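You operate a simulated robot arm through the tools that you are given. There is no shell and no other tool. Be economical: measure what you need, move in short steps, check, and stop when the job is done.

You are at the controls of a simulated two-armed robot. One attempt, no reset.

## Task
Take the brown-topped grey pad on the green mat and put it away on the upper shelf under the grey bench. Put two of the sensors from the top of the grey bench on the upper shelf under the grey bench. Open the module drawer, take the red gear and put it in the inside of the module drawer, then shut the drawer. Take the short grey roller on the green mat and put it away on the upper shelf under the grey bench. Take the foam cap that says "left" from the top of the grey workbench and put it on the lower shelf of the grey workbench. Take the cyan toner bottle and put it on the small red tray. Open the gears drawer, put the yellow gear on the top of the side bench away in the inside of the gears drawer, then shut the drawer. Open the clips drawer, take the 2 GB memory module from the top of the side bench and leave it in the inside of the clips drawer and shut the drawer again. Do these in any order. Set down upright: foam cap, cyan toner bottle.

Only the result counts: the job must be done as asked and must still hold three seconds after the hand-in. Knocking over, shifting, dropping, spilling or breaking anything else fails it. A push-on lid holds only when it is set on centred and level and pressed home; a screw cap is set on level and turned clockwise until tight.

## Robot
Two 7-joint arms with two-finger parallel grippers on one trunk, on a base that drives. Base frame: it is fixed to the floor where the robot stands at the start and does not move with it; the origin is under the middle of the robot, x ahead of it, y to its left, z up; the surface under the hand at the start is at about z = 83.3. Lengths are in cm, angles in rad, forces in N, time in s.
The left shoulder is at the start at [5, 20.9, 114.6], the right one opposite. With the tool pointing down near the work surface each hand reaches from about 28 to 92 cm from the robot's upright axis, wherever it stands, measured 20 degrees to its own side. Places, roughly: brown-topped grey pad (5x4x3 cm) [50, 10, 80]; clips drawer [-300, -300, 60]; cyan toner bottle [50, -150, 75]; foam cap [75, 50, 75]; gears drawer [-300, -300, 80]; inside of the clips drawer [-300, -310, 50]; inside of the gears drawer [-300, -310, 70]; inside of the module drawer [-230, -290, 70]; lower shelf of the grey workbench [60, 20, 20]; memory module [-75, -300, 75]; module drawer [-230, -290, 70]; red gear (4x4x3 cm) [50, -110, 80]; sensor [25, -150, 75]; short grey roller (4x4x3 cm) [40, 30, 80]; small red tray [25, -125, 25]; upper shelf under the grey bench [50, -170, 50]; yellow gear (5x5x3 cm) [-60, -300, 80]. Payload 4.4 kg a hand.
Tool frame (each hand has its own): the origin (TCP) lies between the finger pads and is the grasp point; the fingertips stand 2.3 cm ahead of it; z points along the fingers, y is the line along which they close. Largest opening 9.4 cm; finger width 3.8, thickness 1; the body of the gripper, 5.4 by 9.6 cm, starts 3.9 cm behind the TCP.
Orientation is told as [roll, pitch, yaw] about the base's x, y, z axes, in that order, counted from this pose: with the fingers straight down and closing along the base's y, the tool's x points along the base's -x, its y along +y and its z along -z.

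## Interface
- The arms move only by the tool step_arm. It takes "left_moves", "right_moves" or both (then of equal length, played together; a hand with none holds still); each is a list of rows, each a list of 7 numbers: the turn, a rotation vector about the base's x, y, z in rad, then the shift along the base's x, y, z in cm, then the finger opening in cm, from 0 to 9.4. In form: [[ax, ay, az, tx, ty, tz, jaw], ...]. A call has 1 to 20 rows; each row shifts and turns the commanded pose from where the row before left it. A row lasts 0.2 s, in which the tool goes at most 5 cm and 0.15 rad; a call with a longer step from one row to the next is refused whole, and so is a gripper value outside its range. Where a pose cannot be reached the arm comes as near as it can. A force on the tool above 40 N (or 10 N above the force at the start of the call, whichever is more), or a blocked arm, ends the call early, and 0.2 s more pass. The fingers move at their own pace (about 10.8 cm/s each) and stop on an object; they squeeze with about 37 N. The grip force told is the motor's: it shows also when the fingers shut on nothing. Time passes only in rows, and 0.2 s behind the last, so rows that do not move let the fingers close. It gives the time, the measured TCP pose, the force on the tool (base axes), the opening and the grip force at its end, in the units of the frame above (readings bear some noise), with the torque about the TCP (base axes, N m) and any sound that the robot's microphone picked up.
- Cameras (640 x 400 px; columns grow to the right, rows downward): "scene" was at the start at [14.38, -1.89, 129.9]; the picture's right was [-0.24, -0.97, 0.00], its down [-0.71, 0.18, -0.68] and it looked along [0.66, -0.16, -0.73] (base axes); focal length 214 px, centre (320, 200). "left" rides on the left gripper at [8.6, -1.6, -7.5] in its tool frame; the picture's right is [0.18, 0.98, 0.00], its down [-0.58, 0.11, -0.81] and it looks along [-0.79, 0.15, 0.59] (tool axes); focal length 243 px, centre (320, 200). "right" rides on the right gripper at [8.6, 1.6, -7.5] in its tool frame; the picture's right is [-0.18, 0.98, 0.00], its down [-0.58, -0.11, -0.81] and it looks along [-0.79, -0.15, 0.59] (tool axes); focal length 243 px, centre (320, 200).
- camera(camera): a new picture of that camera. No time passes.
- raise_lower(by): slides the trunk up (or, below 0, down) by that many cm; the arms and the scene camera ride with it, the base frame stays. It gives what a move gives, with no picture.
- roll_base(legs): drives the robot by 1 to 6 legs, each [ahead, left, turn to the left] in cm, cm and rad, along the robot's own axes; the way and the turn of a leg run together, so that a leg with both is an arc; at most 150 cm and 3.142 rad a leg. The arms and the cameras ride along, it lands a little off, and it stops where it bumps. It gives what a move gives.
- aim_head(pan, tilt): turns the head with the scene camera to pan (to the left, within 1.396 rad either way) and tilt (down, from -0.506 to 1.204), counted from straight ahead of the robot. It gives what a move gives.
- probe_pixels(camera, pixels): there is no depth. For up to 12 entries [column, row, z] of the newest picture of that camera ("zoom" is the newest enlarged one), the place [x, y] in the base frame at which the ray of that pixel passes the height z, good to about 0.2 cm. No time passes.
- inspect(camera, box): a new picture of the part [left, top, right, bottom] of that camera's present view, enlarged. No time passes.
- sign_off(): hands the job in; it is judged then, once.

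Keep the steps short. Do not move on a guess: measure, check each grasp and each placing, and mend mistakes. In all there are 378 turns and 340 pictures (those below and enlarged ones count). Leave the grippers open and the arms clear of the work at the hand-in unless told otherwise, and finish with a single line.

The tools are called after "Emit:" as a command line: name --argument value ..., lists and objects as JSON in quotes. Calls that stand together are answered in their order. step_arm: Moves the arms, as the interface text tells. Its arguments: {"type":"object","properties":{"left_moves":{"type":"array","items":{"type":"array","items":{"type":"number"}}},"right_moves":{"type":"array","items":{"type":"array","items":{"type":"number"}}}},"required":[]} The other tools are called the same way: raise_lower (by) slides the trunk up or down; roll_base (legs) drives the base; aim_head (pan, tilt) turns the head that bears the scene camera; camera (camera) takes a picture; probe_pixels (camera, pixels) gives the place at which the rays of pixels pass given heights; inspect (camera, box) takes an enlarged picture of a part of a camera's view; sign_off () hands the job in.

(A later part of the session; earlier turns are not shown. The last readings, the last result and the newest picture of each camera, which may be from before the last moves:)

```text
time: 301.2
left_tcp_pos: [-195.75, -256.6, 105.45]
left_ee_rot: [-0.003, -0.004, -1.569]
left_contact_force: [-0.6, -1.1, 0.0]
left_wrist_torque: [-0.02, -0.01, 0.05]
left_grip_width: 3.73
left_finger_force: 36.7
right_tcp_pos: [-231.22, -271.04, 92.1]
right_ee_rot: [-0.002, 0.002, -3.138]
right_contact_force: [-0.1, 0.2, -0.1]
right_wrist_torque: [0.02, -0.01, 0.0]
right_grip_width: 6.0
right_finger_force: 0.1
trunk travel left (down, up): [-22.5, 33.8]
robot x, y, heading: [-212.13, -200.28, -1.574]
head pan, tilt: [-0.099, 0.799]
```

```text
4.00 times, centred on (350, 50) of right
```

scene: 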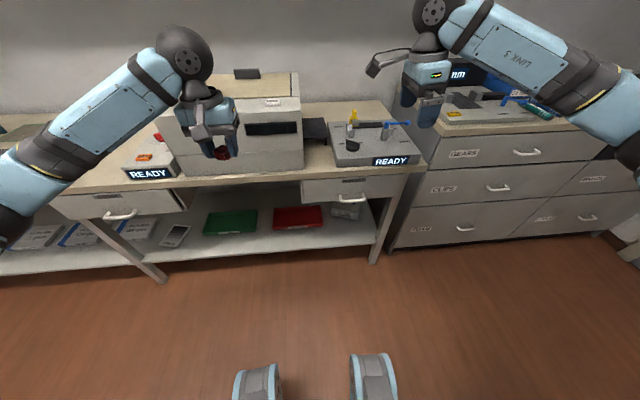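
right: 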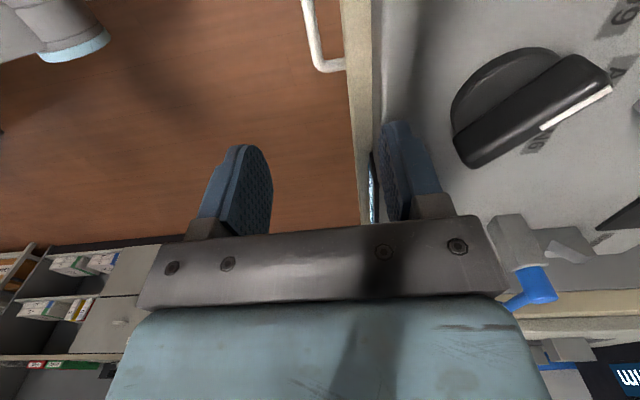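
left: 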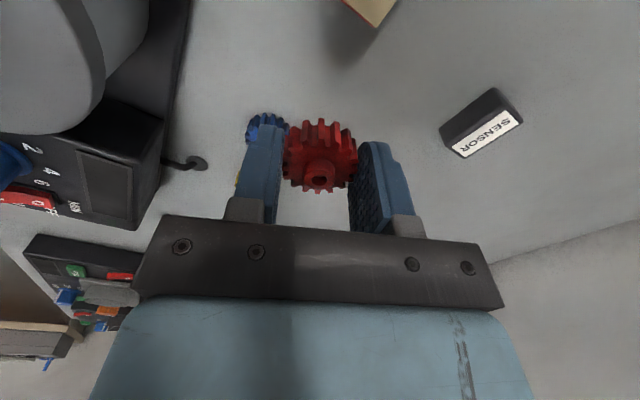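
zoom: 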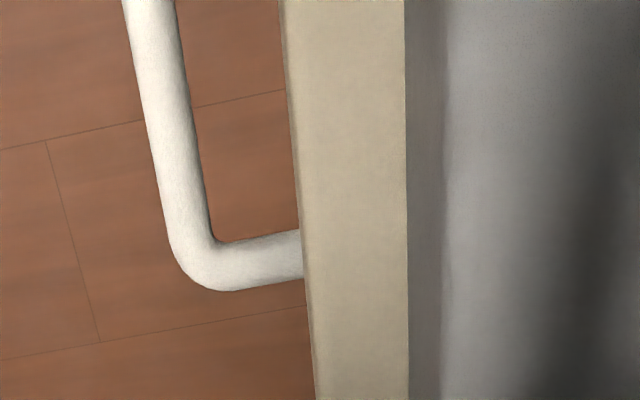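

Bench edge y≈−273, bar y≈−269.6. I'll tilt the hand 0.5 so its body stays clear of the bench edge, and approach the bar diagonally.

Emit:
step_arm --right_moves '[[-0.125, 0, 0, 0, 2, -1, 3], [-0.125, 0, 0, 0, 2, -1, 3], [-0.125, 0, 0, 0, 1.5, -2, 3], [-0.125, 0, 0, 0, 0, -4, 3], [0, 0, 0, 0, 0, -4, 3], [0, 0, 0, 0, -0.3, -3, 3]]'

Emit:
camera --camera "right"

Emit:
inspect --camera "scene" --box '[280, 140, 400, 250]'

```text
time: 302.6
left_tcp_pos: [-195.79, -256.58, 105.49]
left_ee_rot: [-0.004, -0.005, -1.568]
left_contact_force: [0.7, -0.2, -1.3]
left_wrist_torque: [-0.05, 0.01, -0.01]
left_grip_width: 3.7
left_finger_force: 36.8
right_tcp_pos: [-231.08, -265.81, 77.24]
right_ee_rot: [0.498, 0.002, -3.139]
right_contact_force: [0.1, 0.6, 0.1]
right_wrist_torque: [-0.02, -0.02, 0.01]
right_grip_width: 3.0
right_finger_force: 0.0
trunk travel left (down, up): [-22.5, 33.8]
robot x, y, heading: [-211.9, -200.3, -1.573]
head pan, tilt: [-0.099, 0.799]
```

```text
163 pictures are left
```

right: 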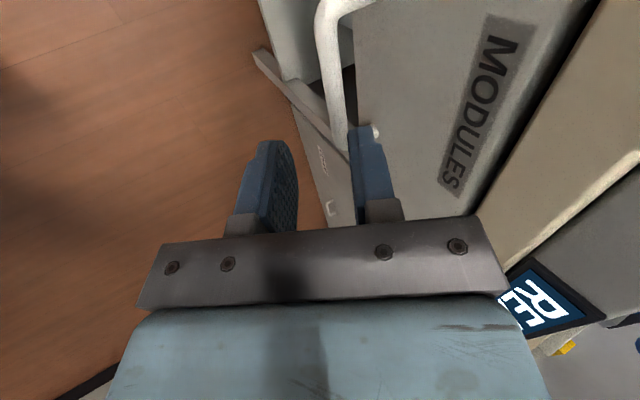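

```text
3.64 times, centred on (340, 195) of scene
```

zoom: 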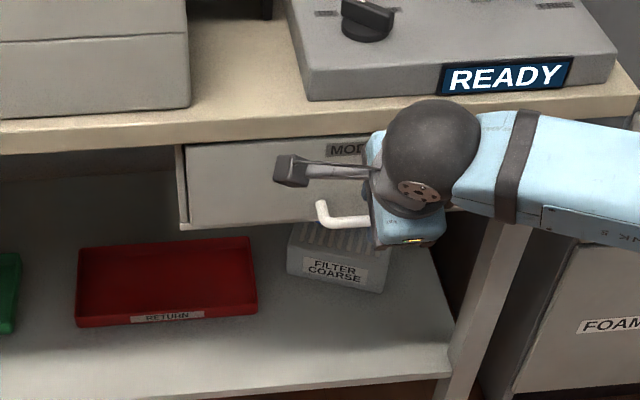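

Bar is really at z≈72.5. Shift laterally 1 cm, then insert ~5.5 cm along the tool axis.

Emit:
step_arm --right_moves '[[0, 0, 0, 0, -0.9, 0.5, 3.2], [0, 0, 0, 0, -0.9, -1.6, 3.2], [0, 0, 0, 0, -0.8, -1.5, 3.2], [0, 0, 0, 0, 0, 0, 3.2]]'

Emit:
camera --camera "right"

```text
time: 303.6
left_tcp_pos: [-195.82, -256.51, 105.54]
left_ee_rot: [-0.004, -0.005, -1.569]
left_contact_force: [-0.8, 0.1, -0.7]
left_wrist_torque: [-0.02, 0.03, -0.02]
left_grip_width: 3.72
left_finger_force: 37.1
right_tcp_pos: [-230.98, -268.35, 74.65]
right_ee_rot: [0.498, 0.001, -3.138]
right_contact_force: [0.2, -0.6, 0.4]
right_wrist_torque: [0.0, -0.02, -0.03]
right_grip_width: 3.22
right_finger_force: 0.1
trunk travel left (down, up): [-22.5, 33.8]
robot x, y, heading: [-212.26, -199.89, -1.573]
head pan, tilt: [-0.099, 0.799]
```

```text
161 pictures are left
```

right: 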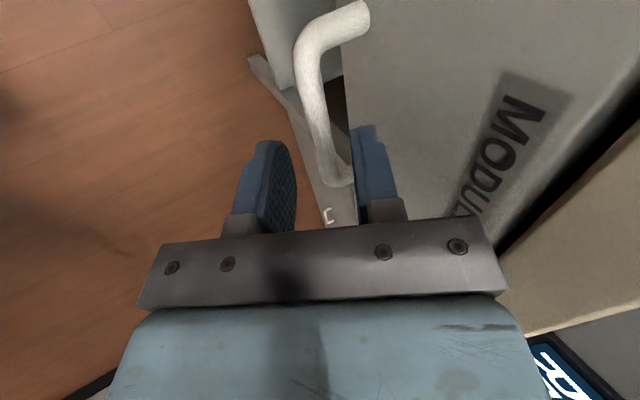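

The bar is between the fingers. Insert the last 2.4 cm and close.

Emit:
step_arm --right_moves '[[0, 0, 0, 0, -0.6, -1.1, 3.2], [0, 0, 0, 0, -0.5, -0.9, 3.2], [0, 0, 0, 0, 0, 0, 1.5], [0, 0, 0, 0, 0, 0, 0.5], [0, 0, 0, 0, 0, 0, 0.5]]'

Emit:
camera --camera "right"

```text
time: 304.8
left_tcp_pos: [-195.72, -256.52, 105.46]
left_ee_rot: [-0.003, -0.006, -1.569]
left_contact_force: [-0.5, -0.6, -0.2]
left_wrist_torque: [0.03, 0.0, 0.01]
left_grip_width: 3.71
left_finger_force: 36.8
right_tcp_pos: [-231.09, -269.39, 72.62]
right_ee_rot: [0.498, 0.0, -3.139]
right_contact_force: [-1.1, -3.7, 2.6]
right_wrist_torque: [-0.11, 0.81, 1.58]
right_grip_width: 1.19
right_finger_force: 45.1
trunk travel left (down, up): [-22.5, 33.8]
robot x, y, heading: [-212.04, -200.13, -1.568]
head pan, tilt: [-0.099, 0.799]
```

```text
160 pictures are left
```

right: 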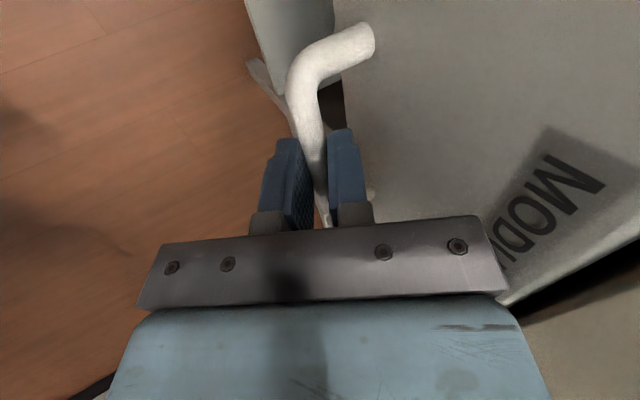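

Handle gripped. Pull by driving back 12 cm.

Emit:
roll_base --legs '[[-12, 0, 0]]'

Emit:
camera --camera "scene"

```text
time: 306.0
left_tcp_pos: [-195.11, -247.01, 105.41]
left_ee_rot: [-0.004, -0.006, -1.584]
left_contact_force: [-0.5, -0.7, -1.1]
left_wrist_torque: [0.01, -0.02, 0.0]
left_grip_width: 3.71
left_finger_force: 37.2
right_tcp_pos: [-230.85, -259.55, 72.63]
right_ee_rot: [0.498, -0.005, 3.129]
right_contact_force: [-5.0, 0.4, 7.0]
right_wrist_torque: [-0.05, 1.38, 1.3]
right_grip_width: 1.23
right_finger_force: 44.9
trunk travel left (down, up): [-22.5, 33.8]
robot x, y, heading: [-210.45, -190.54, -1.585]
head pan, tilt: [-0.099, 0.799]
stopped in leg 1: the robot was blocked; the commanded pose is now the measured one
```

```text
159 pictures are left
```

scene: 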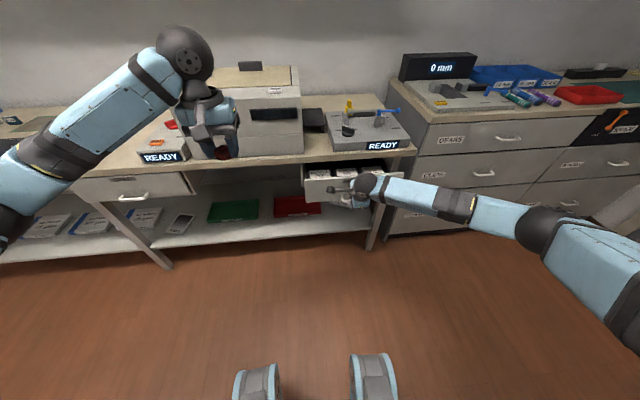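

Opened ~10 cm, then blocked behind. Pull more with the arm.

Emit:
step_arm --right_moves '[[0, 0, 0, 0, 1.5, 0, 0.5], [0, 0, 0, 0, 2, 0, 0.5], [0, 0, 0, 0, 2, 0, 0.5], [0, 0, 0, 0, 2, 0, 0.5], [0, 0, 0, 0, 2, 0, 0.5]]'

Emit:
camera --camera "scene"

Emit:
inspect --camera "scene" --box '[280, 120, 420, 220]'

```text
time: 307.2
left_tcp_pos: [-195.27, -246.79, 105.59]
left_ee_rot: [-0.001, -0.007, -1.584]
left_contact_force: [0.6, 0.1, 0.6]
left_wrist_torque: [0.01, -0.02, -0.05]
left_grip_width: 3.74
left_finger_force: 36.7
right_tcp_pos: [-230.9, -249.89, 72.55]
right_ee_rot: [0.499, -0.003, 3.127]
right_contact_force: [-22.0, 0.6, 11.2]
right_wrist_torque: [-0.13, 1.66, 1.12]
right_grip_width: 1.28
right_finger_force: 44.2
trunk travel left (down, up): [-22.5, 33.8]
robot x, y, heading: [-210.58, -190.38, -1.585]
head pan, tilt: [-0.099, 0.799]
```

```text
158 pictures are left
```

scene: 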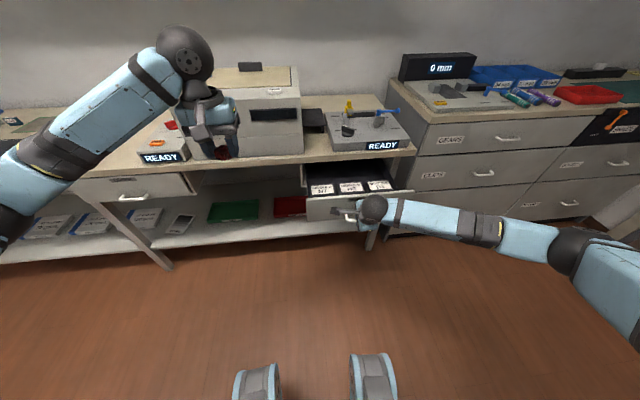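

```text
4.00 times, centred on (350, 170) of scene
```

zoom: 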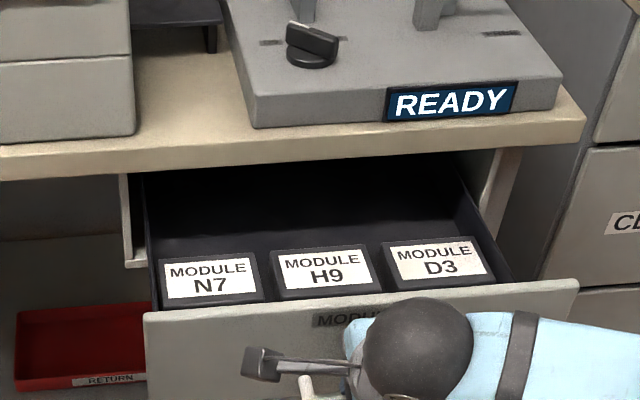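

Emit:
step_arm --right_moves '[[0, 0, 0, -0.3, 1.5, 0, 0.5], [0, 0, 0, -0.2, 1.5, 0, 0.5], [0, 0, 0, 0, 1.5, 0, 0.5]]'

Emit:
camera --camera "scene"

Emit:
inspect --camera "scene" --box '[290, 140, 410, 220]'

```text
time: 308.0
left_tcp_pos: [-195.12, -246.85, 105.57]
left_ee_rot: [-0.004, -0.007, -1.582]
left_contact_force: [0.3, -0.4, -0.3]
left_wrist_torque: [0.0, -0.01, -0.03]
left_grip_width: 3.74
left_finger_force: 36.4
right_tcp_pos: [-230.89, -245.38, 72.55]
right_ee_rot: [0.497, 0.001, 3.133]
right_contact_force: [13.2, 0.8, 5.2]
right_wrist_torque: [0.01, 0.4, 1.83]
right_grip_width: 1.22
right_finger_force: 45.2
trunk travel left (down, up): [-22.5, 33.8]
robot x, y, heading: [-210.44, -189.97, -1.578]
head pan, tilt: [-0.099, 0.799]
```

```text
156 pictures are left
```

scene: 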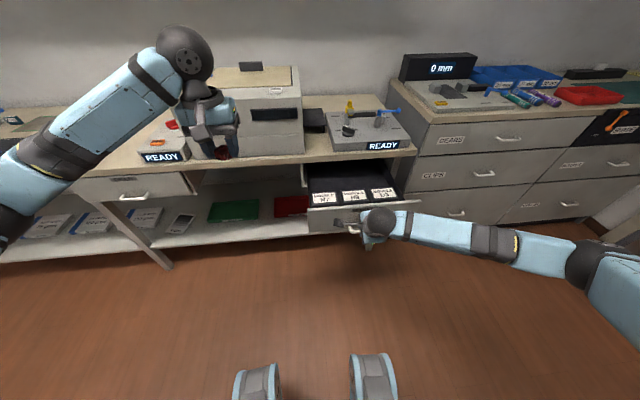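

```text
5.00 times, centred on (350, 180) of scene
```

zoom: 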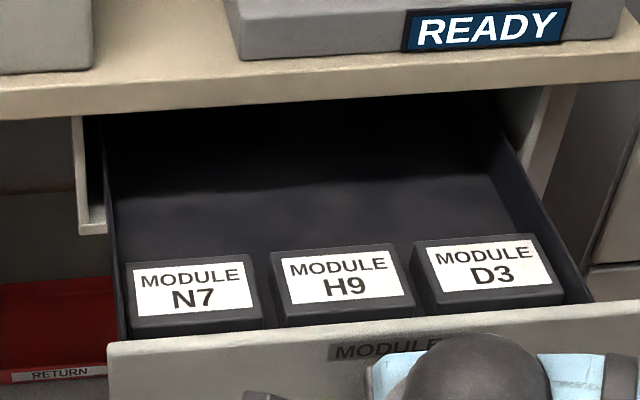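

Open 24 cm with free floor behind the modules. Release the handle and retract the right hand.

Emit:
step_arm --right_moves '[[0, 0, 0, 0, 0, 0, 3.4], [0, 0, 0, 0, 0, 0, 3.4], [0, 0, 0, 0, 1, 1.8, 3.4], [0, 0, 0, 0, 2, 3.6, 3.4], [0, 0, 0, 0, 2, 3.6, 3.4], [0, 0, 0, -2, 1, 4, 3.4], [0, 0, 0, -3, 0, 4, 3.4], [0, 0, 0, -3, 0, 4, 3.4], [0, 0, 0, -3, 0, 4, 3.4], [0, 0, 0, -3, 0, 4, 3.4]]'

Emit:
camera --camera "scene"

Emit:
inspect --camera "scene" --box '[290, 140, 410, 230]'

```text
time: 310.2
left_tcp_pos: [-195.14, -246.99, 105.62]
left_ee_rot: [-0.003, -0.008, -1.585]
left_contact_force: [-0.7, 0.5, 0.9]
left_wrist_torque: [-0.01, 0.0, -0.01]
left_grip_width: 3.75
left_finger_force: 37.1
right_tcp_pos: [-245.47, -239.57, 101.41]
right_ee_rot: [0.498, -0.003, 3.131]
right_contact_force: [1.0, -0.1, 0.9]
right_wrist_torque: [-0.01, 0.0, -0.01]
right_grip_width: 3.38
right_finger_force: 0.0
trunk travel left (down, up): [-22.5, 33.8]
robot x, y, heading: [-210.44, -190.5, -1.581]
head pan, tilt: [-0.099, 0.799]
```

```text
154 pictures are left
```

scene: 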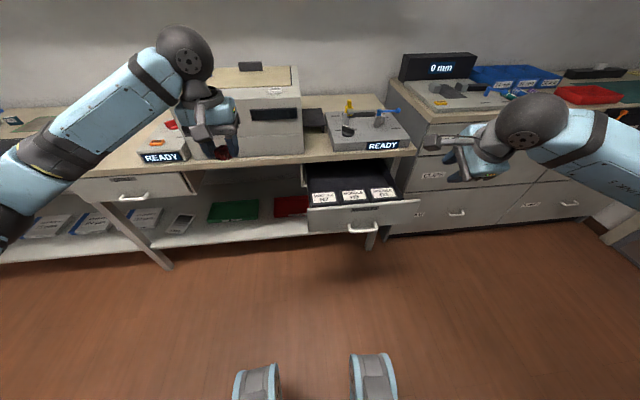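

```text
4.44 times, centred on (350, 185) of scene
```

zoom: 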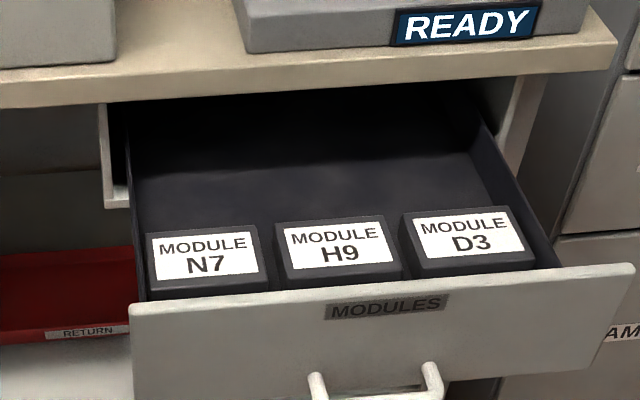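

Emit:
probe_pixels --camera "zoom" --pixels '[[130, 300, 79], [635, 264, 79], [147, 236, 74], [258, 226, 74], [382, 216, 74], [300, 200, 70], [200, 200, 70], [300, 160, 70], [130, 120, 79], [373, 382, 72.5]]'

```text
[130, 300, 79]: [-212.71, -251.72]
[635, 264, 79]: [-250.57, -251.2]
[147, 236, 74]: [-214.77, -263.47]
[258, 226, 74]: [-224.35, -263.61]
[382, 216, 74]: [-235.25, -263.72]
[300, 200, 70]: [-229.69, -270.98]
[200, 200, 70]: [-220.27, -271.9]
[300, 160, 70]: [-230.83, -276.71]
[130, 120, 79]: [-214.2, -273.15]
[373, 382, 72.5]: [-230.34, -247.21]
```

Drop point: (−222,−268), behind the modules. Bring the left hand above.

Emit:
step_arm --left_moves '[[0, 0, 0, -3, -2, 0, 2.5], [0, 0, 0, -3, -2, 0, 2.5], [0, 0, 0, -3, -2, 0, 2.5], [0, 0, 0, -3, -2.5, 0, 2.5], [0, 0, 0, -3, -2.5, 0, 2.5], [0, 0, 0, -3, -2.5, 0, 2.5], [0, 0, 0, -3, -2.5, 0, 2.5], [0, 0, 0, -3, -2.5, -1, 2.5], [0, 0, 0, -3, -2.5, -2, 2.5], [0, 0, 0, 0, 0, -4, 2.5]]'

Emit:
camera --camera "left"

Emit:
camera --camera "scene"

```text
time: 312.4
left_tcp_pos: [-221.69, -267.48, 98.56]
left_ee_rot: [-0.006, -0.005, -1.584]
left_contact_force: [0.8, -0.4, 0.2]
left_wrist_torque: [0.02, -0.02, 0.02]
left_grip_width: 3.73
left_finger_force: 37.1
left hand out of reach, approached as far as the arm can: row 9
right_tcp_pos: [-245.37, -239.7, 101.27]
right_ee_rot: [0.495, -0.002, 3.128]
right_contact_force: [0.3, -0.3, 0.3]
right_wrist_torque: [0.03, 0.0, 0.0]
right_grip_width: 3.41
right_finger_force: 0.0
trunk travel left (down, up): [-22.5, 33.8]
robot x, y, heading: [-210.55, -190.06, -1.581]
head pan, tilt: [-0.099, 0.799]
```

```text
152 pictures are left
```

left: 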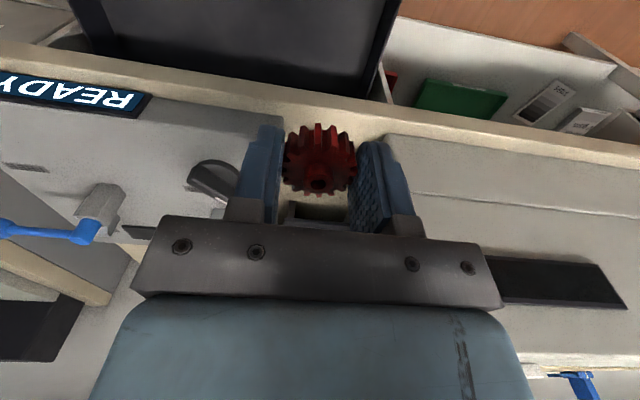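

```text
151 pictures are left
```

scene: 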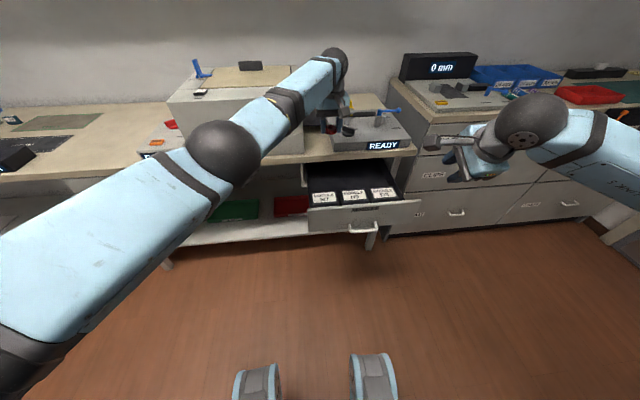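

At the reach limit; drive 9 cm forward and compensate with the arm.

Emit:
step_arm --left_moves '[[0, 0, 0, 0, 3, 0, 2.5], [0, 0, 0, 0, 3, 0, 2.5], [0, 0, 0, 0, 3, 0, 2.5]]'

Emit:
roll_base --legs '[[9, 0, 0]]'

Emit:
camera --camera "left"

```text
time: 313.2
left_tcp_pos: [-221.45, -258.52, 98.67]
left_ee_rot: [-0.002, -0.007, -1.582]
left_contact_force: [-0.4, -1.7, -0.3]
left_wrist_torque: [0.0, 0.02, 0.01]
left_grip_width: 3.71
left_finger_force: 36.9
right_tcp_pos: [-245.23, -239.55, 101.49]
right_ee_rot: [0.496, -0.003, 3.13]
right_contact_force: [-0.2, -0.8, 1.1]
right_wrist_torque: [-0.02, 0.01, -0.02]
right_grip_width: 3.39
right_finger_force: 0.1
trunk travel left (down, up): [-22.5, 33.8]
robot x, y, heading: [-210.89, -190.23, -1.579]
head pan, tilt: [-0.099, 0.799]
```

```text
time: 314.3
left_tcp_pos: [-221.85, -267.41, 98.8]
left_ee_rot: [-0.004, -0.005, -1.584]
left_contact_force: [0.5, -0.2, -0.7]
left_wrist_torque: [0.05, 0.01, -0.02]
left_grip_width: 3.71
left_finger_force: 37.1
right_tcp_pos: [-245.49, -248.42, 101.33]
right_ee_rot: [0.495, -0.003, 3.128]
right_contact_force: [-0.2, -0.6, -0.8]
right_wrist_torque: [0.05, -0.02, 0.0]
right_grip_width: 3.43
right_finger_force: 0.1
trunk travel left (down, up): [-22.5, 33.8]
robot x, y, heading: [-210.71, -199.71, -1.582]
head pan, tilt: [-0.099, 0.799]
```

```text
150 pictures are left
```

left: 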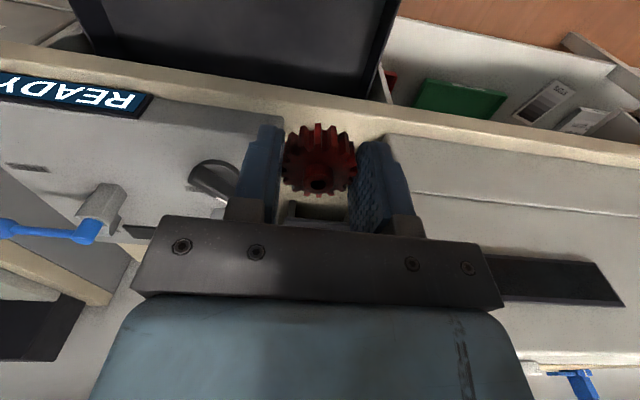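

Emit:
probe_pixels --camera "left" --pixels '[[200, 92, 83], [200, 72, 80], [450, 140, 83], [450, 120, 80], [240, 90, 71], [370, 80, 71]]'

```text
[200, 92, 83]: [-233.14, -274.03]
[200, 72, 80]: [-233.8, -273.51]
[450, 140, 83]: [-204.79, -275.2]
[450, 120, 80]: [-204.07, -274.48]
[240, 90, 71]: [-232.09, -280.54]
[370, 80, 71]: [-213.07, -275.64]
```

Emit:
step_arm --left_moves '[[0, 0, 0, 0, 0, -4, 2.5], [0, 0, 0, 0, 0, -4, 2.5], [0, 0, 0, 0, 0, -4, 2.5], [0, 0, 0, 0, 0, -4, 2.5], [0, 0, 0, 0, 0.3, -4, 2.5]]'

Emit:
camera --camera "left"

Emit:
camera --camera "scene"

```text
time: 315.5
left_tcp_pos: [-222.03, -266.92, 78.73]
left_ee_rot: [-0.003, -0.008, -1.586]
left_contact_force: [0.2, 0.7, 0.1]
left_wrist_torque: [0.03, 0.02, -0.03]
left_grip_width: 3.7
left_finger_force: 37.4
right_tcp_pos: [-245.62, -248.54, 101.44]
right_ee_rot: [0.497, -0.003, 3.128]
right_contact_force: [0.1, 0.5, 0.3]
right_wrist_torque: [0.03, 0.01, 0.0]
right_grip_width: 3.4
right_finger_force: 0.2
trunk travel left (down, up): [-22.5, 33.8]
robot x, y, heading: [-210.42, -199.25, -1.585]
head pan, tilt: [-0.099, 0.799]
```

```text
149 pictures are left
```

left: 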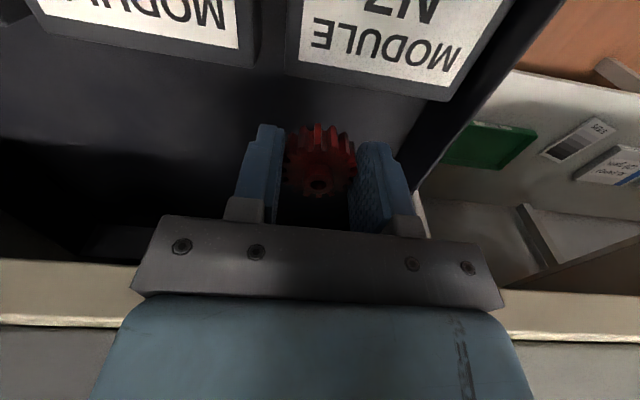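

```text
148 pictures are left
```

scene: 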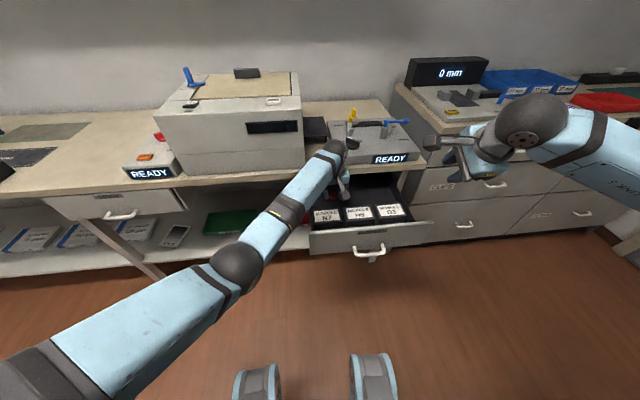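

Emit:
step_arm --left_moves '[[0, 0, 0, -1, 0, -1.5, 2.5], [0, 0, 0, 0, 0, -1.5, 2.5], [0, 0, 0, 0, 0, -1, 2.5], [0, 0, 0, 0, 0, -0.7, 2.5], [0, 0, 0, 0, 0, -0.7, 2.5]]'

Emit:
camera --camera "left"

```text
time: 316.7
left_tcp_pos: [-221.55, -267.56, 72.93]
left_ee_rot: [0.008, -0.009, -1.575]
left_contact_force: [1.2, 0.3, 0.2]
left_wrist_torque: [-0.01, 0.0, 0.02]
left_grip_width: 3.71
left_finger_force: 37.2
right_tcp_pos: [-245.56, -248.39, 101.42]
right_ee_rot: [0.498, -0.003, 3.128]
right_contact_force: [0.1, 1.4, -0.5]
right_wrist_torque: [-0.01, 0.02, 0.02]
right_grip_width: 3.4
right_finger_force: 0.1
trunk travel left (down, up): [-22.5, 33.8]
robot x, y, heading: [-210.73, -199.36, -1.579]
head pan, tilt: [-0.099, 0.799]
```

```text
147 pictures are left
```

left: 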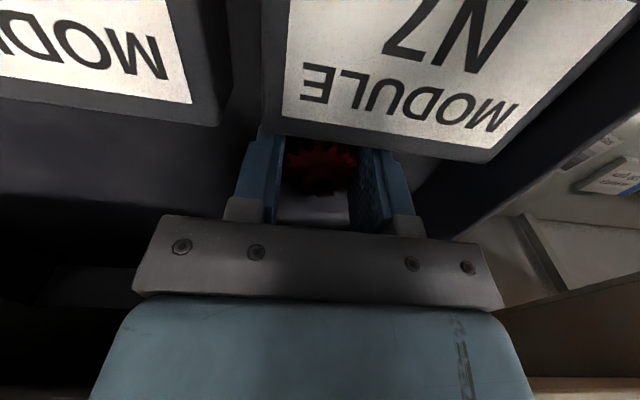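

Emit:
step_arm --left_moves '[[0, 0, 0, 0, 0, -0.5, 2.5], [0, 0, 0, 0, 0, -0.5, 2.5], [0, 0, 0, 0, 0, -0.5, 2.5], [0, 0, 0, 0, 0, -0.5, 2.5]]'

```text
time: 317.5
left_tcp_pos: [-221.02, -267.99, 72.28]
left_ee_rot: [0.009, -0.024, -1.568]
left_contact_force: [-5.8, -1.6, 25.7]
left_wrist_torque: [0.21, 0.28, 0.09]
left_grip_width: 3.72
left_finger_force: 36.5
right_tcp_pos: [-245.57, -248.35, 101.42]
right_ee_rot: [0.498, -0.003, 3.127]
right_contact_force: [-0.5, -0.6, -0.5]
right_wrist_torque: [0.03, 0.02, -0.02]
right_grip_width: 3.4
right_finger_force: 0.0
trunk travel left (down, up): [-22.5, 33.8]
robot x, y, heading: [-210.93, -199.52, -1.587]
head pan, tilt: [-0.099, 0.799]
stopped in row 3 (left hand): the force on the tool passed its limit at 47 N (the readings are from after the stop); the commanded pose is now the measured one
```

Floor contact. Ease up, release, lift out.

Emit:
step_arm --left_moves '[[0, 0, 0, 0, 0, 0.4, 2.5], [0, 0, 0, 0, 0, 0, 5], [0, 0, 0, 0, 0, 0, 5.5], [0, 0, 0, 0, 0, 1.5, 5.5], [0, 0, 0, 0, 0, 3, 5.5], [0, 0, 0, 0, 0, 4, 5.5], [0, 0, 0, 0, 0.5, 4, 5.5], [0, 0, 0, 0, 1, 4, 5.5], [0, 0, 0, 0, 1, 4, 5.5]]'

Emit:
camera --camera "left"

```text
time: 319.5
left_tcp_pos: [-221.38, -265.14, 92.92]
left_ee_rot: [0.005, -0.015, -1.572]
left_contact_force: [0.4, -0.4, -0.3]
left_wrist_torque: [0.0, 0.03, 0.0]
left_grip_width: 5.51
left_finger_force: 0.1
right_tcp_pos: [-245.49, -248.24, 101.56]
right_ee_rot: [0.497, -0.004, 3.126]
right_contact_force: [0.1, -0.4, 0.2]
right_wrist_torque: [-0.02, 0.02, -0.02]
right_grip_width: 3.4
right_finger_force: 0.0
trunk travel left (down, up): [-22.5, 33.8]
robot x, y, heading: [-210.73, -199.39, -1.589]
head pan, tilt: [-0.099, 0.799]
```

```text
146 pictures are left
```

left: 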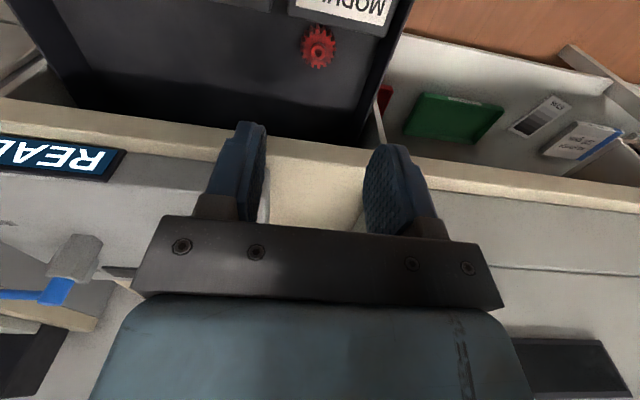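

Red gear lies in the drawer. Move left away, bring the right hand (closed) in front of the handle to push it shut.

Emit:
step_arm --left_moves '[[0, 0, 0, 2, 3, 2, 5.5], [0, 0, 0, 2, 3, 2, 5.5], [0, 0, 0, 2, 3, 2, 5.5], [0, 0, 0, 2, 3, 2, 5.5], [0, 0, 0, 3, 3, 2, 5.5], [0, 0, 0, 3, 3, 0, 5.5]]' --right_moves '[[0, 0, 0, 2.4, 1.5, -2, 0.5], [0, 0, 0, 2.4, 1.5, -3, 0.5], [0, 0, 0, 2.4, 1.5, -4, 0.5], [0, 0, 0, 2.4, 1.5, -4, 0.5], [0, 0, 0, 2.4, 1.5, -4, 0.5], [0, 0, 0, 2.4, 0.8, -4, 0.5]]'

Emit:
camera --camera "right"

Emit:
camera --camera "scene"

```text
time: 320.9
left_tcp_pos: [-207.1, -247.03, 102.77]
left_ee_rot: [0.007, -0.014, -1.572]
left_contact_force: [0.0, -0.3, 0.3]
left_wrist_torque: [-0.02, 0.01, 0.02]
left_grip_width: 5.5
left_finger_force: 0.1
right_tcp_pos: [-231.19, -240.11, 80.69]
right_ee_rot: [0.498, -0.003, 3.128]
right_contact_force: [0.1, -0.3, -0.6]
right_wrist_torque: [-0.03, 0.05, -0.03]
right_grip_width: 0.52
right_finger_force: 0.0
trunk travel left (down, up): [-22.5, 33.8]
robot x, y, heading: [-211.02, -199.31, -1.583]
head pan, tilt: [-0.099, 0.799]
```

```text
145 pictures are left
```

right: 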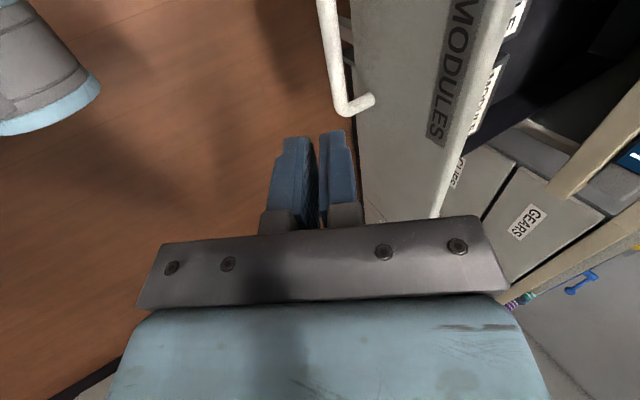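

```text
144 pictures are left
```

scene: 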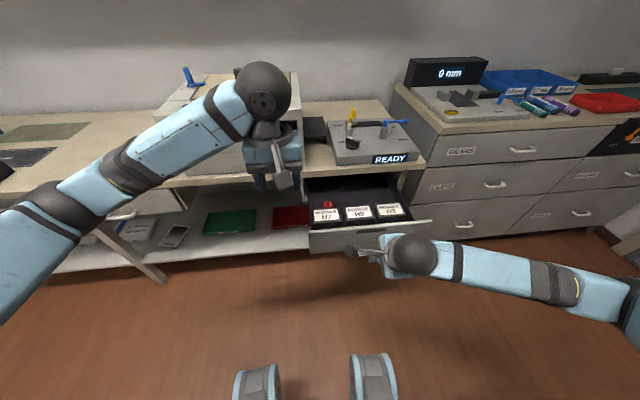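

Emit:
step_arm --right_moves '[[0, 0, 0, 0, -0.5, -4, 0.5], [0, 0, 0, 0, -0.5, -2.7, 0.5], [0, 0, 0, 0, -1.5, 0, 0.5], [0, 0, 0, 0, -2, 0, 0.5], [0, 0, 0, 0, -2, 0, 0.5], [0, 0, 0, 0, -2, 0, 0.5]]'

Emit:
camera --camera "right"

```text
time: 322.3
left_tcp_pos: [-207.35, -247.05, 102.72]
left_ee_rot: [0.01, -0.014, -1.571]
left_contact_force: [0.8, 0.1, -0.5]
left_wrist_torque: [0.01, 0.03, -0.02]
left_grip_width: 5.5
left_finger_force: 0.0
right_tcp_pos: [-231.22, -248.77, 73.61]
right_ee_rot: [0.497, -0.005, 3.126]
right_contact_force: [0.3, -0.8, -0.8]
right_wrist_torque: [0.0, 0.0, 0.0]
right_grip_width: 0.51
right_finger_force: 0.1
trunk travel left (down, up): [-22.5, 33.8]
robot x, y, heading: [-210.78, -199.61, -1.581]
head pan, tilt: [-0.099, 0.799]
```

```text
143 pictures are left
```

right: 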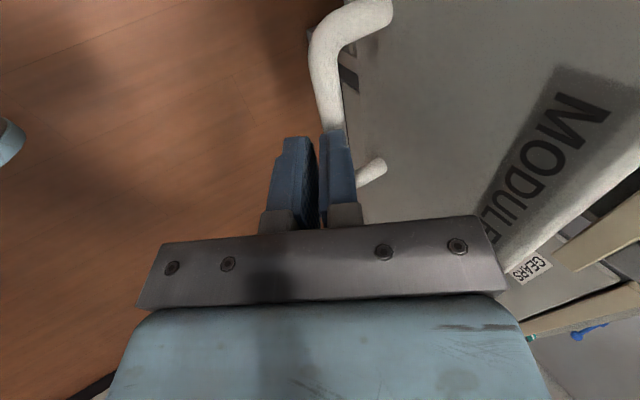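

Emit:
step_arm --right_moves '[[0, 0, 0, 0, -2, 0, 0.5], [0, 0, 0, 0, -2, 0, 0.5], [0, 0, 0, 0, -2, 0, 0.5], [0, 0, 0, 0, -2, 0, 0.5], [0, 0, 0, 0, -2, 0, 0.5], [0, 0, 0, 0, -2, 0, 0.5], [0, 0, 0, 0, -2, 0, 0.5], [0, 0, 0, 0, -2, 0, 0.5], [0, 0, 0, 0, -1.5, 0, 0.5]]'

Emit:
camera --camera "scene"

```text
time: 324.3
left_tcp_pos: [-207.27, -247.14, 102.71]
left_ee_rot: [0.009, -0.013, -1.572]
left_contact_force: [-0.2, -0.7, -0.7]
left_wrist_torque: [0.01, 0.0, 0.01]
left_grip_width: 5.48
left_finger_force: 0.1
right_tcp_pos: [-231.27, -266.08, 73.63]
right_ee_rot: [0.498, -0.001, 3.128]
right_contact_force: [0.2, -0.4, -0.4]
right_wrist_torque: [-0.01, -0.03, 0.0]
right_grip_width: 0.51
right_finger_force: 0.1
trunk travel left (down, up): [-22.5, 33.8]
robot x, y, heading: [-210.9, -199.6, -1.585]
head pan, tilt: [-0.099, 0.799]
```

```text
142 pictures are left
```

scene: 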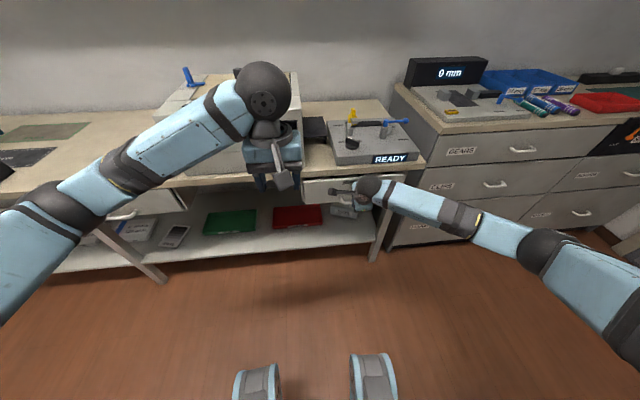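

Nearly shut. Push until resistance.

Emit:
step_arm --right_moves '[[0, 0, 0, 0, -1, 0, 0.5], [0, 0, 0, 0, -0.8, 0, 0.5], [0, 0, 0, 0, -0.8, 0, 0.5], [0, 0, 0, 0, -0.8, 0, 0.5], [0, 0, 0, 0, -0.8, 0, 0.5]]'

Emit:
inspect --camera "scene" --box '[280, 140, 440, 240]'

```text
time: 325.4
left_tcp_pos: [-207.29, -246.89, 102.9]
left_ee_rot: [0.008, -0.017, -1.573]
left_contact_force: [0.7, -0.8, -0.4]
left_wrist_torque: [0.01, -0.01, 0.0]
left_grip_width: 5.48
left_finger_force: 0.2
right_tcp_pos: [-231.13, -269.38, 74.32]
right_ee_rot: [0.501, 0.002, 3.128]
right_contact_force: [-2.6, 18.4, 22.2]
right_wrist_torque: [0.34, -0.19, 0.57]
right_grip_width: 0.77
right_finger_force: 3.2
trunk travel left (down, up): [-22.5, 33.8]
robot x, y, heading: [-210.31, -199.15, -1.59]
head pan, tilt: [-0.099, 0.799]
stopped in row 5 (right hand): the force on the tool passed its limit at 44 N (the readings are from after the stop); the commanded pose is now the measured one
```

```text
4.00 times, centred on (360, 190) of scene
```

zoom: 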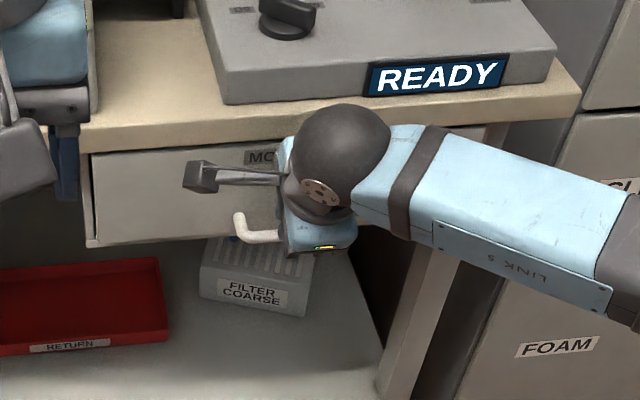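

Drawer shut. Retract the right hand and look to the right before driving.

Emit:
step_arm --right_moves '[[0, 0, 0, 0, 1.5, 1, 0.5], [0, 0, 0, 0, 2, 3, 0.5], [0, 0, 0, 0, 3, 3.5, 0.5], [0, 0, 0, 0, 3, 3.5, 0.5], [0, 0, 0, 0, 3, 3.5, 0.5], [0, 0, 0, 0, 3, 3.5, 0.5], [0, 0, 0, 0, 2, 4, 0.5], [0, 0, 0, 0, 2, 4, 0.5]]'

Emit:
inspect --camera "scene" --box '[280, 140, 440, 240]'

Emit:
aim_head --pan -1.3 --tilt 0.7

Emit:
camera --camera "scene"

```text
time: 327.2
left_tcp_pos: [-207.33, -247.07, 102.66]
left_ee_rot: [0.009, -0.015, -1.573]
left_contact_force: [-0.1, -0.1, -0.5]
left_wrist_torque: [0.0, -0.01, -0.01]
left_grip_width: 5.51
left_finger_force: 0.1
right_tcp_pos: [-231.22, -249.91, 100.01]
right_ee_rot: [0.496, -0.001, 3.128]
right_contact_force: [0.6, 0.2, 0.9]
right_wrist_torque: [0.03, 0.01, -0.01]
right_grip_width: 0.52
right_finger_force: 0.0
trunk travel left (down, up): [-22.5, 33.8]
robot x, y, heading: [-210.8, -199.41, -1.582]
head pan, tilt: [-0.099, 0.799]
```

```text
4.00 times, centred on (360, 190) of scene
```

zoom: 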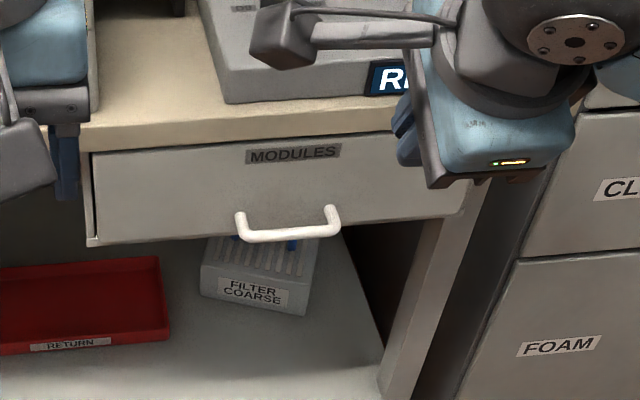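

```text
time: 328.6
left_tcp_pos: [-207.42, -247.01, 102.68]
left_ee_rot: [0.008, -0.015, -1.572]
left_contact_force: [0.3, 0.1, -0.1]
left_wrist_torque: [0.0, 0.01, 0.01]
left_grip_width: 5.5
left_finger_force: 0.1
right_tcp_pos: [-231.19, -249.93, 100.11]
right_ee_rot: [0.497, -0.001, 3.127]
right_contact_force: [-0.2, -0.2, 0.2]
right_wrist_torque: [0.01, 0.03, -0.01]
right_grip_width: 0.5
right_finger_force: 0.1
trunk travel left (down, up): [-22.5, 33.8]
robot x, y, heading: [-210.79, -199.35, -1.579]
head pan, tilt: [-1.3, 0.7]
```

```text
139 pictures are left
```

scene: 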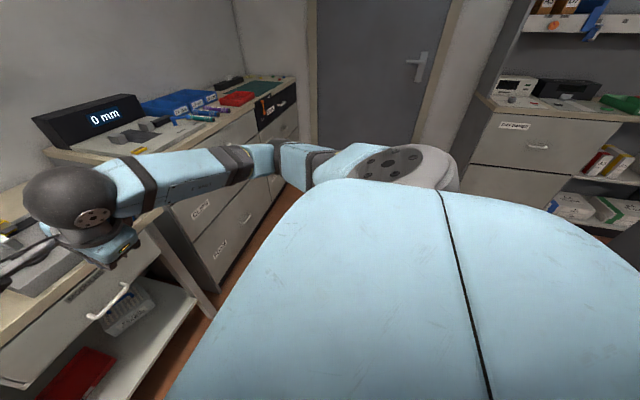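

The way is clear. Drive right 72 cm to stand before the cabinet.

Emit:
roll_base --legs '[[0, -72, 0.01]]'

Emit:
aim_head --pan -0.25 --tilt 0.8

Emit:
camera --camera "scene"

```text
time: 331.4
left_tcp_pos: [-223.39, -247.72, 102.72]
left_ee_rot: [0.012, -0.014, -1.575]
left_contact_force: [-0.6, 0.6, -0.2]
left_wrist_torque: [-0.02, 0.01, 0.01]
left_grip_width: 5.52
left_finger_force: 0.0
right_tcp_pos: [-247.04, -250.57, 100.03]
right_ee_rot: [0.497, 0.0, 3.126]
right_contact_force: [0.7, -0.3, -0.7]
right_wrist_torque: [-0.01, -0.01, 0.01]
right_grip_width: 0.51
right_finger_force: 0.1
trunk travel left (down, up): [-22.5, 33.8]
robot x, y, heading: [-226.67, -199.72, -1.587]
head pan, tilt: [-1.3, 0.7]
stopped in leg 1: the robot was blocked; the commanded pose is now the measured one
```

```text
time: 332.7
left_tcp_pos: [-223.38, -247.75, 102.79]
left_ee_rot: [0.007, -0.014, -1.574]
left_contact_force: [0.1, -0.1, 0.5]
left_wrist_torque: [-0.03, 0.02, 0.06]
left_grip_width: 5.5
left_finger_force: 0.1
right_tcp_pos: [-247.22, -250.53, 100.13]
right_ee_rot: [0.499, 0.0, 3.125]
right_contact_force: [-0.7, -0.2, 0.0]
right_wrist_torque: [-0.01, -0.02, 0.02]
right_grip_width: 0.51
right_finger_force: 0.1
trunk travel left (down, up): [-22.5, 33.8]
robot x, y, heading: [-226.59, -199.73, -1.588]
head pan, tilt: [-0.25, 0.799]
```

```text
138 pictures are left
```

scene: 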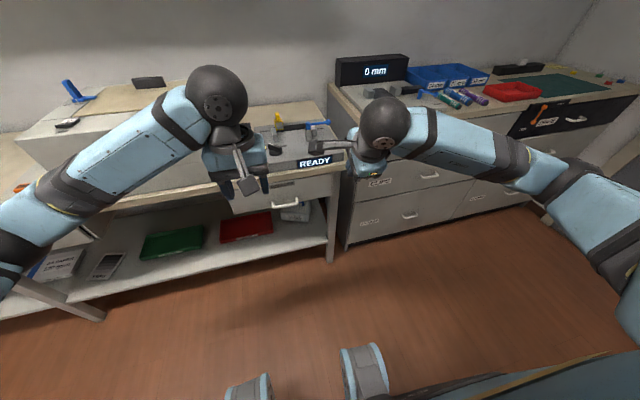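

Blocked by something on the right rear. Look at where it is.

Emit:
aim_head --pan -1.39 --tilt 0.5

Emit:
camera --camera "scene"

```text
time: 334.1
left_tcp_pos: [-223.42, -247.71, 102.65]
left_ee_rot: [0.008, -0.014, -1.575]
left_contact_force: [0.1, 0.7, 0.2]
left_wrist_torque: [-0.02, 0.04, -0.02]
left_grip_width: 5.48
left_finger_force: 0.0
right_tcp_pos: [-247.16, -250.36, 100.14]
right_ee_rot: [0.495, 0.0, 3.124]
right_contact_force: [0.6, -0.3, 0.0]
right_wrist_torque: [0.0, -0.03, 0.02]
right_grip_width: 0.51
right_finger_force: 0.0
trunk travel left (down, up): [-22.5, 33.8]
robot x, y, heading: [-226.51, -199.95, -1.586]
head pan, tilt: [-1.389, 0.499]
```

```text
137 pictures are left
```

scene: 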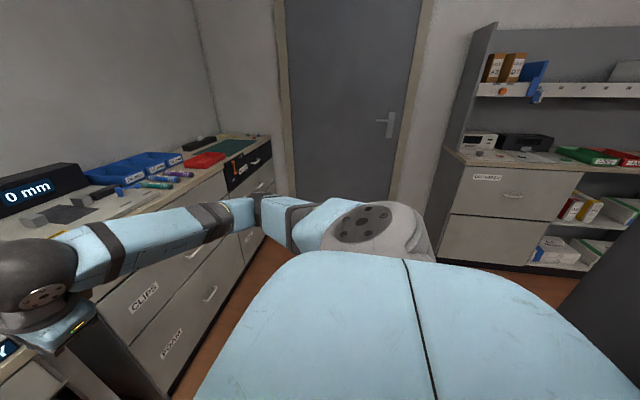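

Emit:
roll_base --legs '[[9, 0, 0.01], [0, -58, 0]]'

Emit:
aim_head --pan -0.25 --tilt 0.8

Emit:
camera --camera "scene"

```text
time: 340.4
left_tcp_pos: [-281.35, -256.19, 102.65]
left_ee_rot: [0.012, -0.012, -1.566]
left_contact_force: [0.8, -1.2, -0.4]
left_wrist_torque: [-0.01, -0.03, -0.03]
left_grip_width: 5.5
left_finger_force: 0.0
right_tcp_pos: [-305.09, -259.2, 100.03]
right_ee_rot: [0.495, 0.0, 3.133]
right_contact_force: [-0.6, 0.2, 0.4]
right_wrist_torque: [-0.01, -0.02, -0.02]
right_grip_width: 0.5
right_finger_force: 0.0
trunk travel left (down, up): [-22.5, 33.8]
robot x, y, heading: [-284.85, -208.88, -1.579]
head pan, tilt: [-1.389, 0.499]
```

```text
time: 341.7
left_tcp_pos: [-281.28, -256.2, 102.78]
left_ee_rot: [0.01, -0.014, -1.565]
left_contact_force: [-0.1, -1.5, 0.8]
left_wrist_torque: [0.0, 0.0, -0.03]
left_grip_width: 5.49
left_finger_force: 0.2
right_tcp_pos: [-305.08, -259.11, 100.09]
right_ee_rot: [0.496, -0.001, 3.133]
right_contact_force: [0.2, -0.4, -0.2]
right_wrist_torque: [0.03, -0.01, -0.02]
right_grip_width: 0.48
right_finger_force: 0.1
trunk travel left (down, up): [-22.5, 33.8]
robot x, y, heading: [-285.07, -208.84, -1.581]
head pan, tilt: [-0.25, 0.799]
```

```text
136 pictures are left
```

scene: 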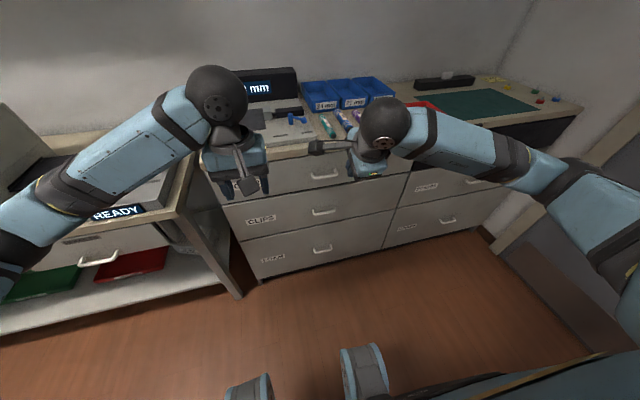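

Emit:
probe_pixels --camera "scene" --pixels '[[324, 211, 60], [324, 211, 55], [324, 211, 65], [324, 176, 75], [324, 176, 80], [324, 176, 70], [337, 210, 60], [312, 212, 60]]'

Emit:
camera --camera "right"

Emit:
inspect --camera "scene" --box '[220, 150, 380, 270]'

```text
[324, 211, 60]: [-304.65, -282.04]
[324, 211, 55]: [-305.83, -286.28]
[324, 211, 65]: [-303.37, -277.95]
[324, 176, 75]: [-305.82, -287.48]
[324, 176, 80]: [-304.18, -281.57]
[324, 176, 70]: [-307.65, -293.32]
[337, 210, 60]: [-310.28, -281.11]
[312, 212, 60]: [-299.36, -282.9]
```

```text
135 pictures are left
```

right: 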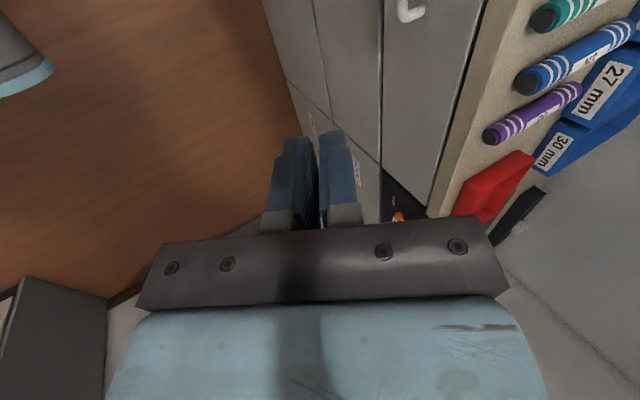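

```text
3.33 times, centred on (300, 210) of scene
```

zoom: 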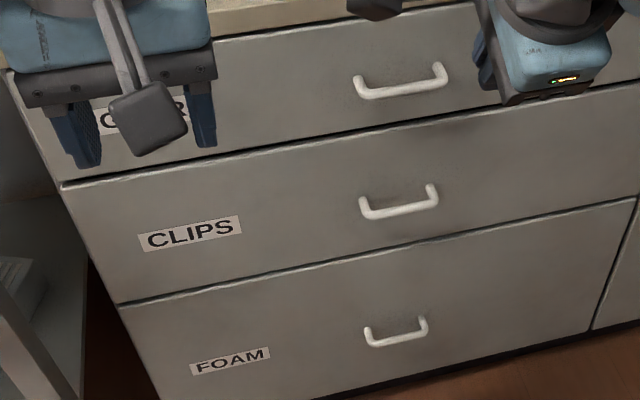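

Emit:
probe_pixels --camera "right" --pixels '[[400, 12, 75], [400, 12, 78], [400, 12, 81], [478, 60, 86], [478, 60, 90], [440, 190, 90]]'

Emit:
inspect --camera "right" --box '[300, 0, 500, 120]'

```text
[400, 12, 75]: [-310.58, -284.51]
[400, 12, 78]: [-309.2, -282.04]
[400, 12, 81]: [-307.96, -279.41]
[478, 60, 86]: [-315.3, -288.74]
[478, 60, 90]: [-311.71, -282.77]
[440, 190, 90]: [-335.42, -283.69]
```

```text
3.20 times, centred on (400, 60) of right
```

zoom: 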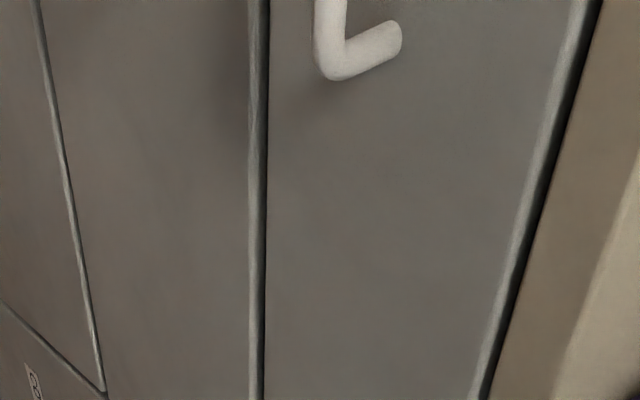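

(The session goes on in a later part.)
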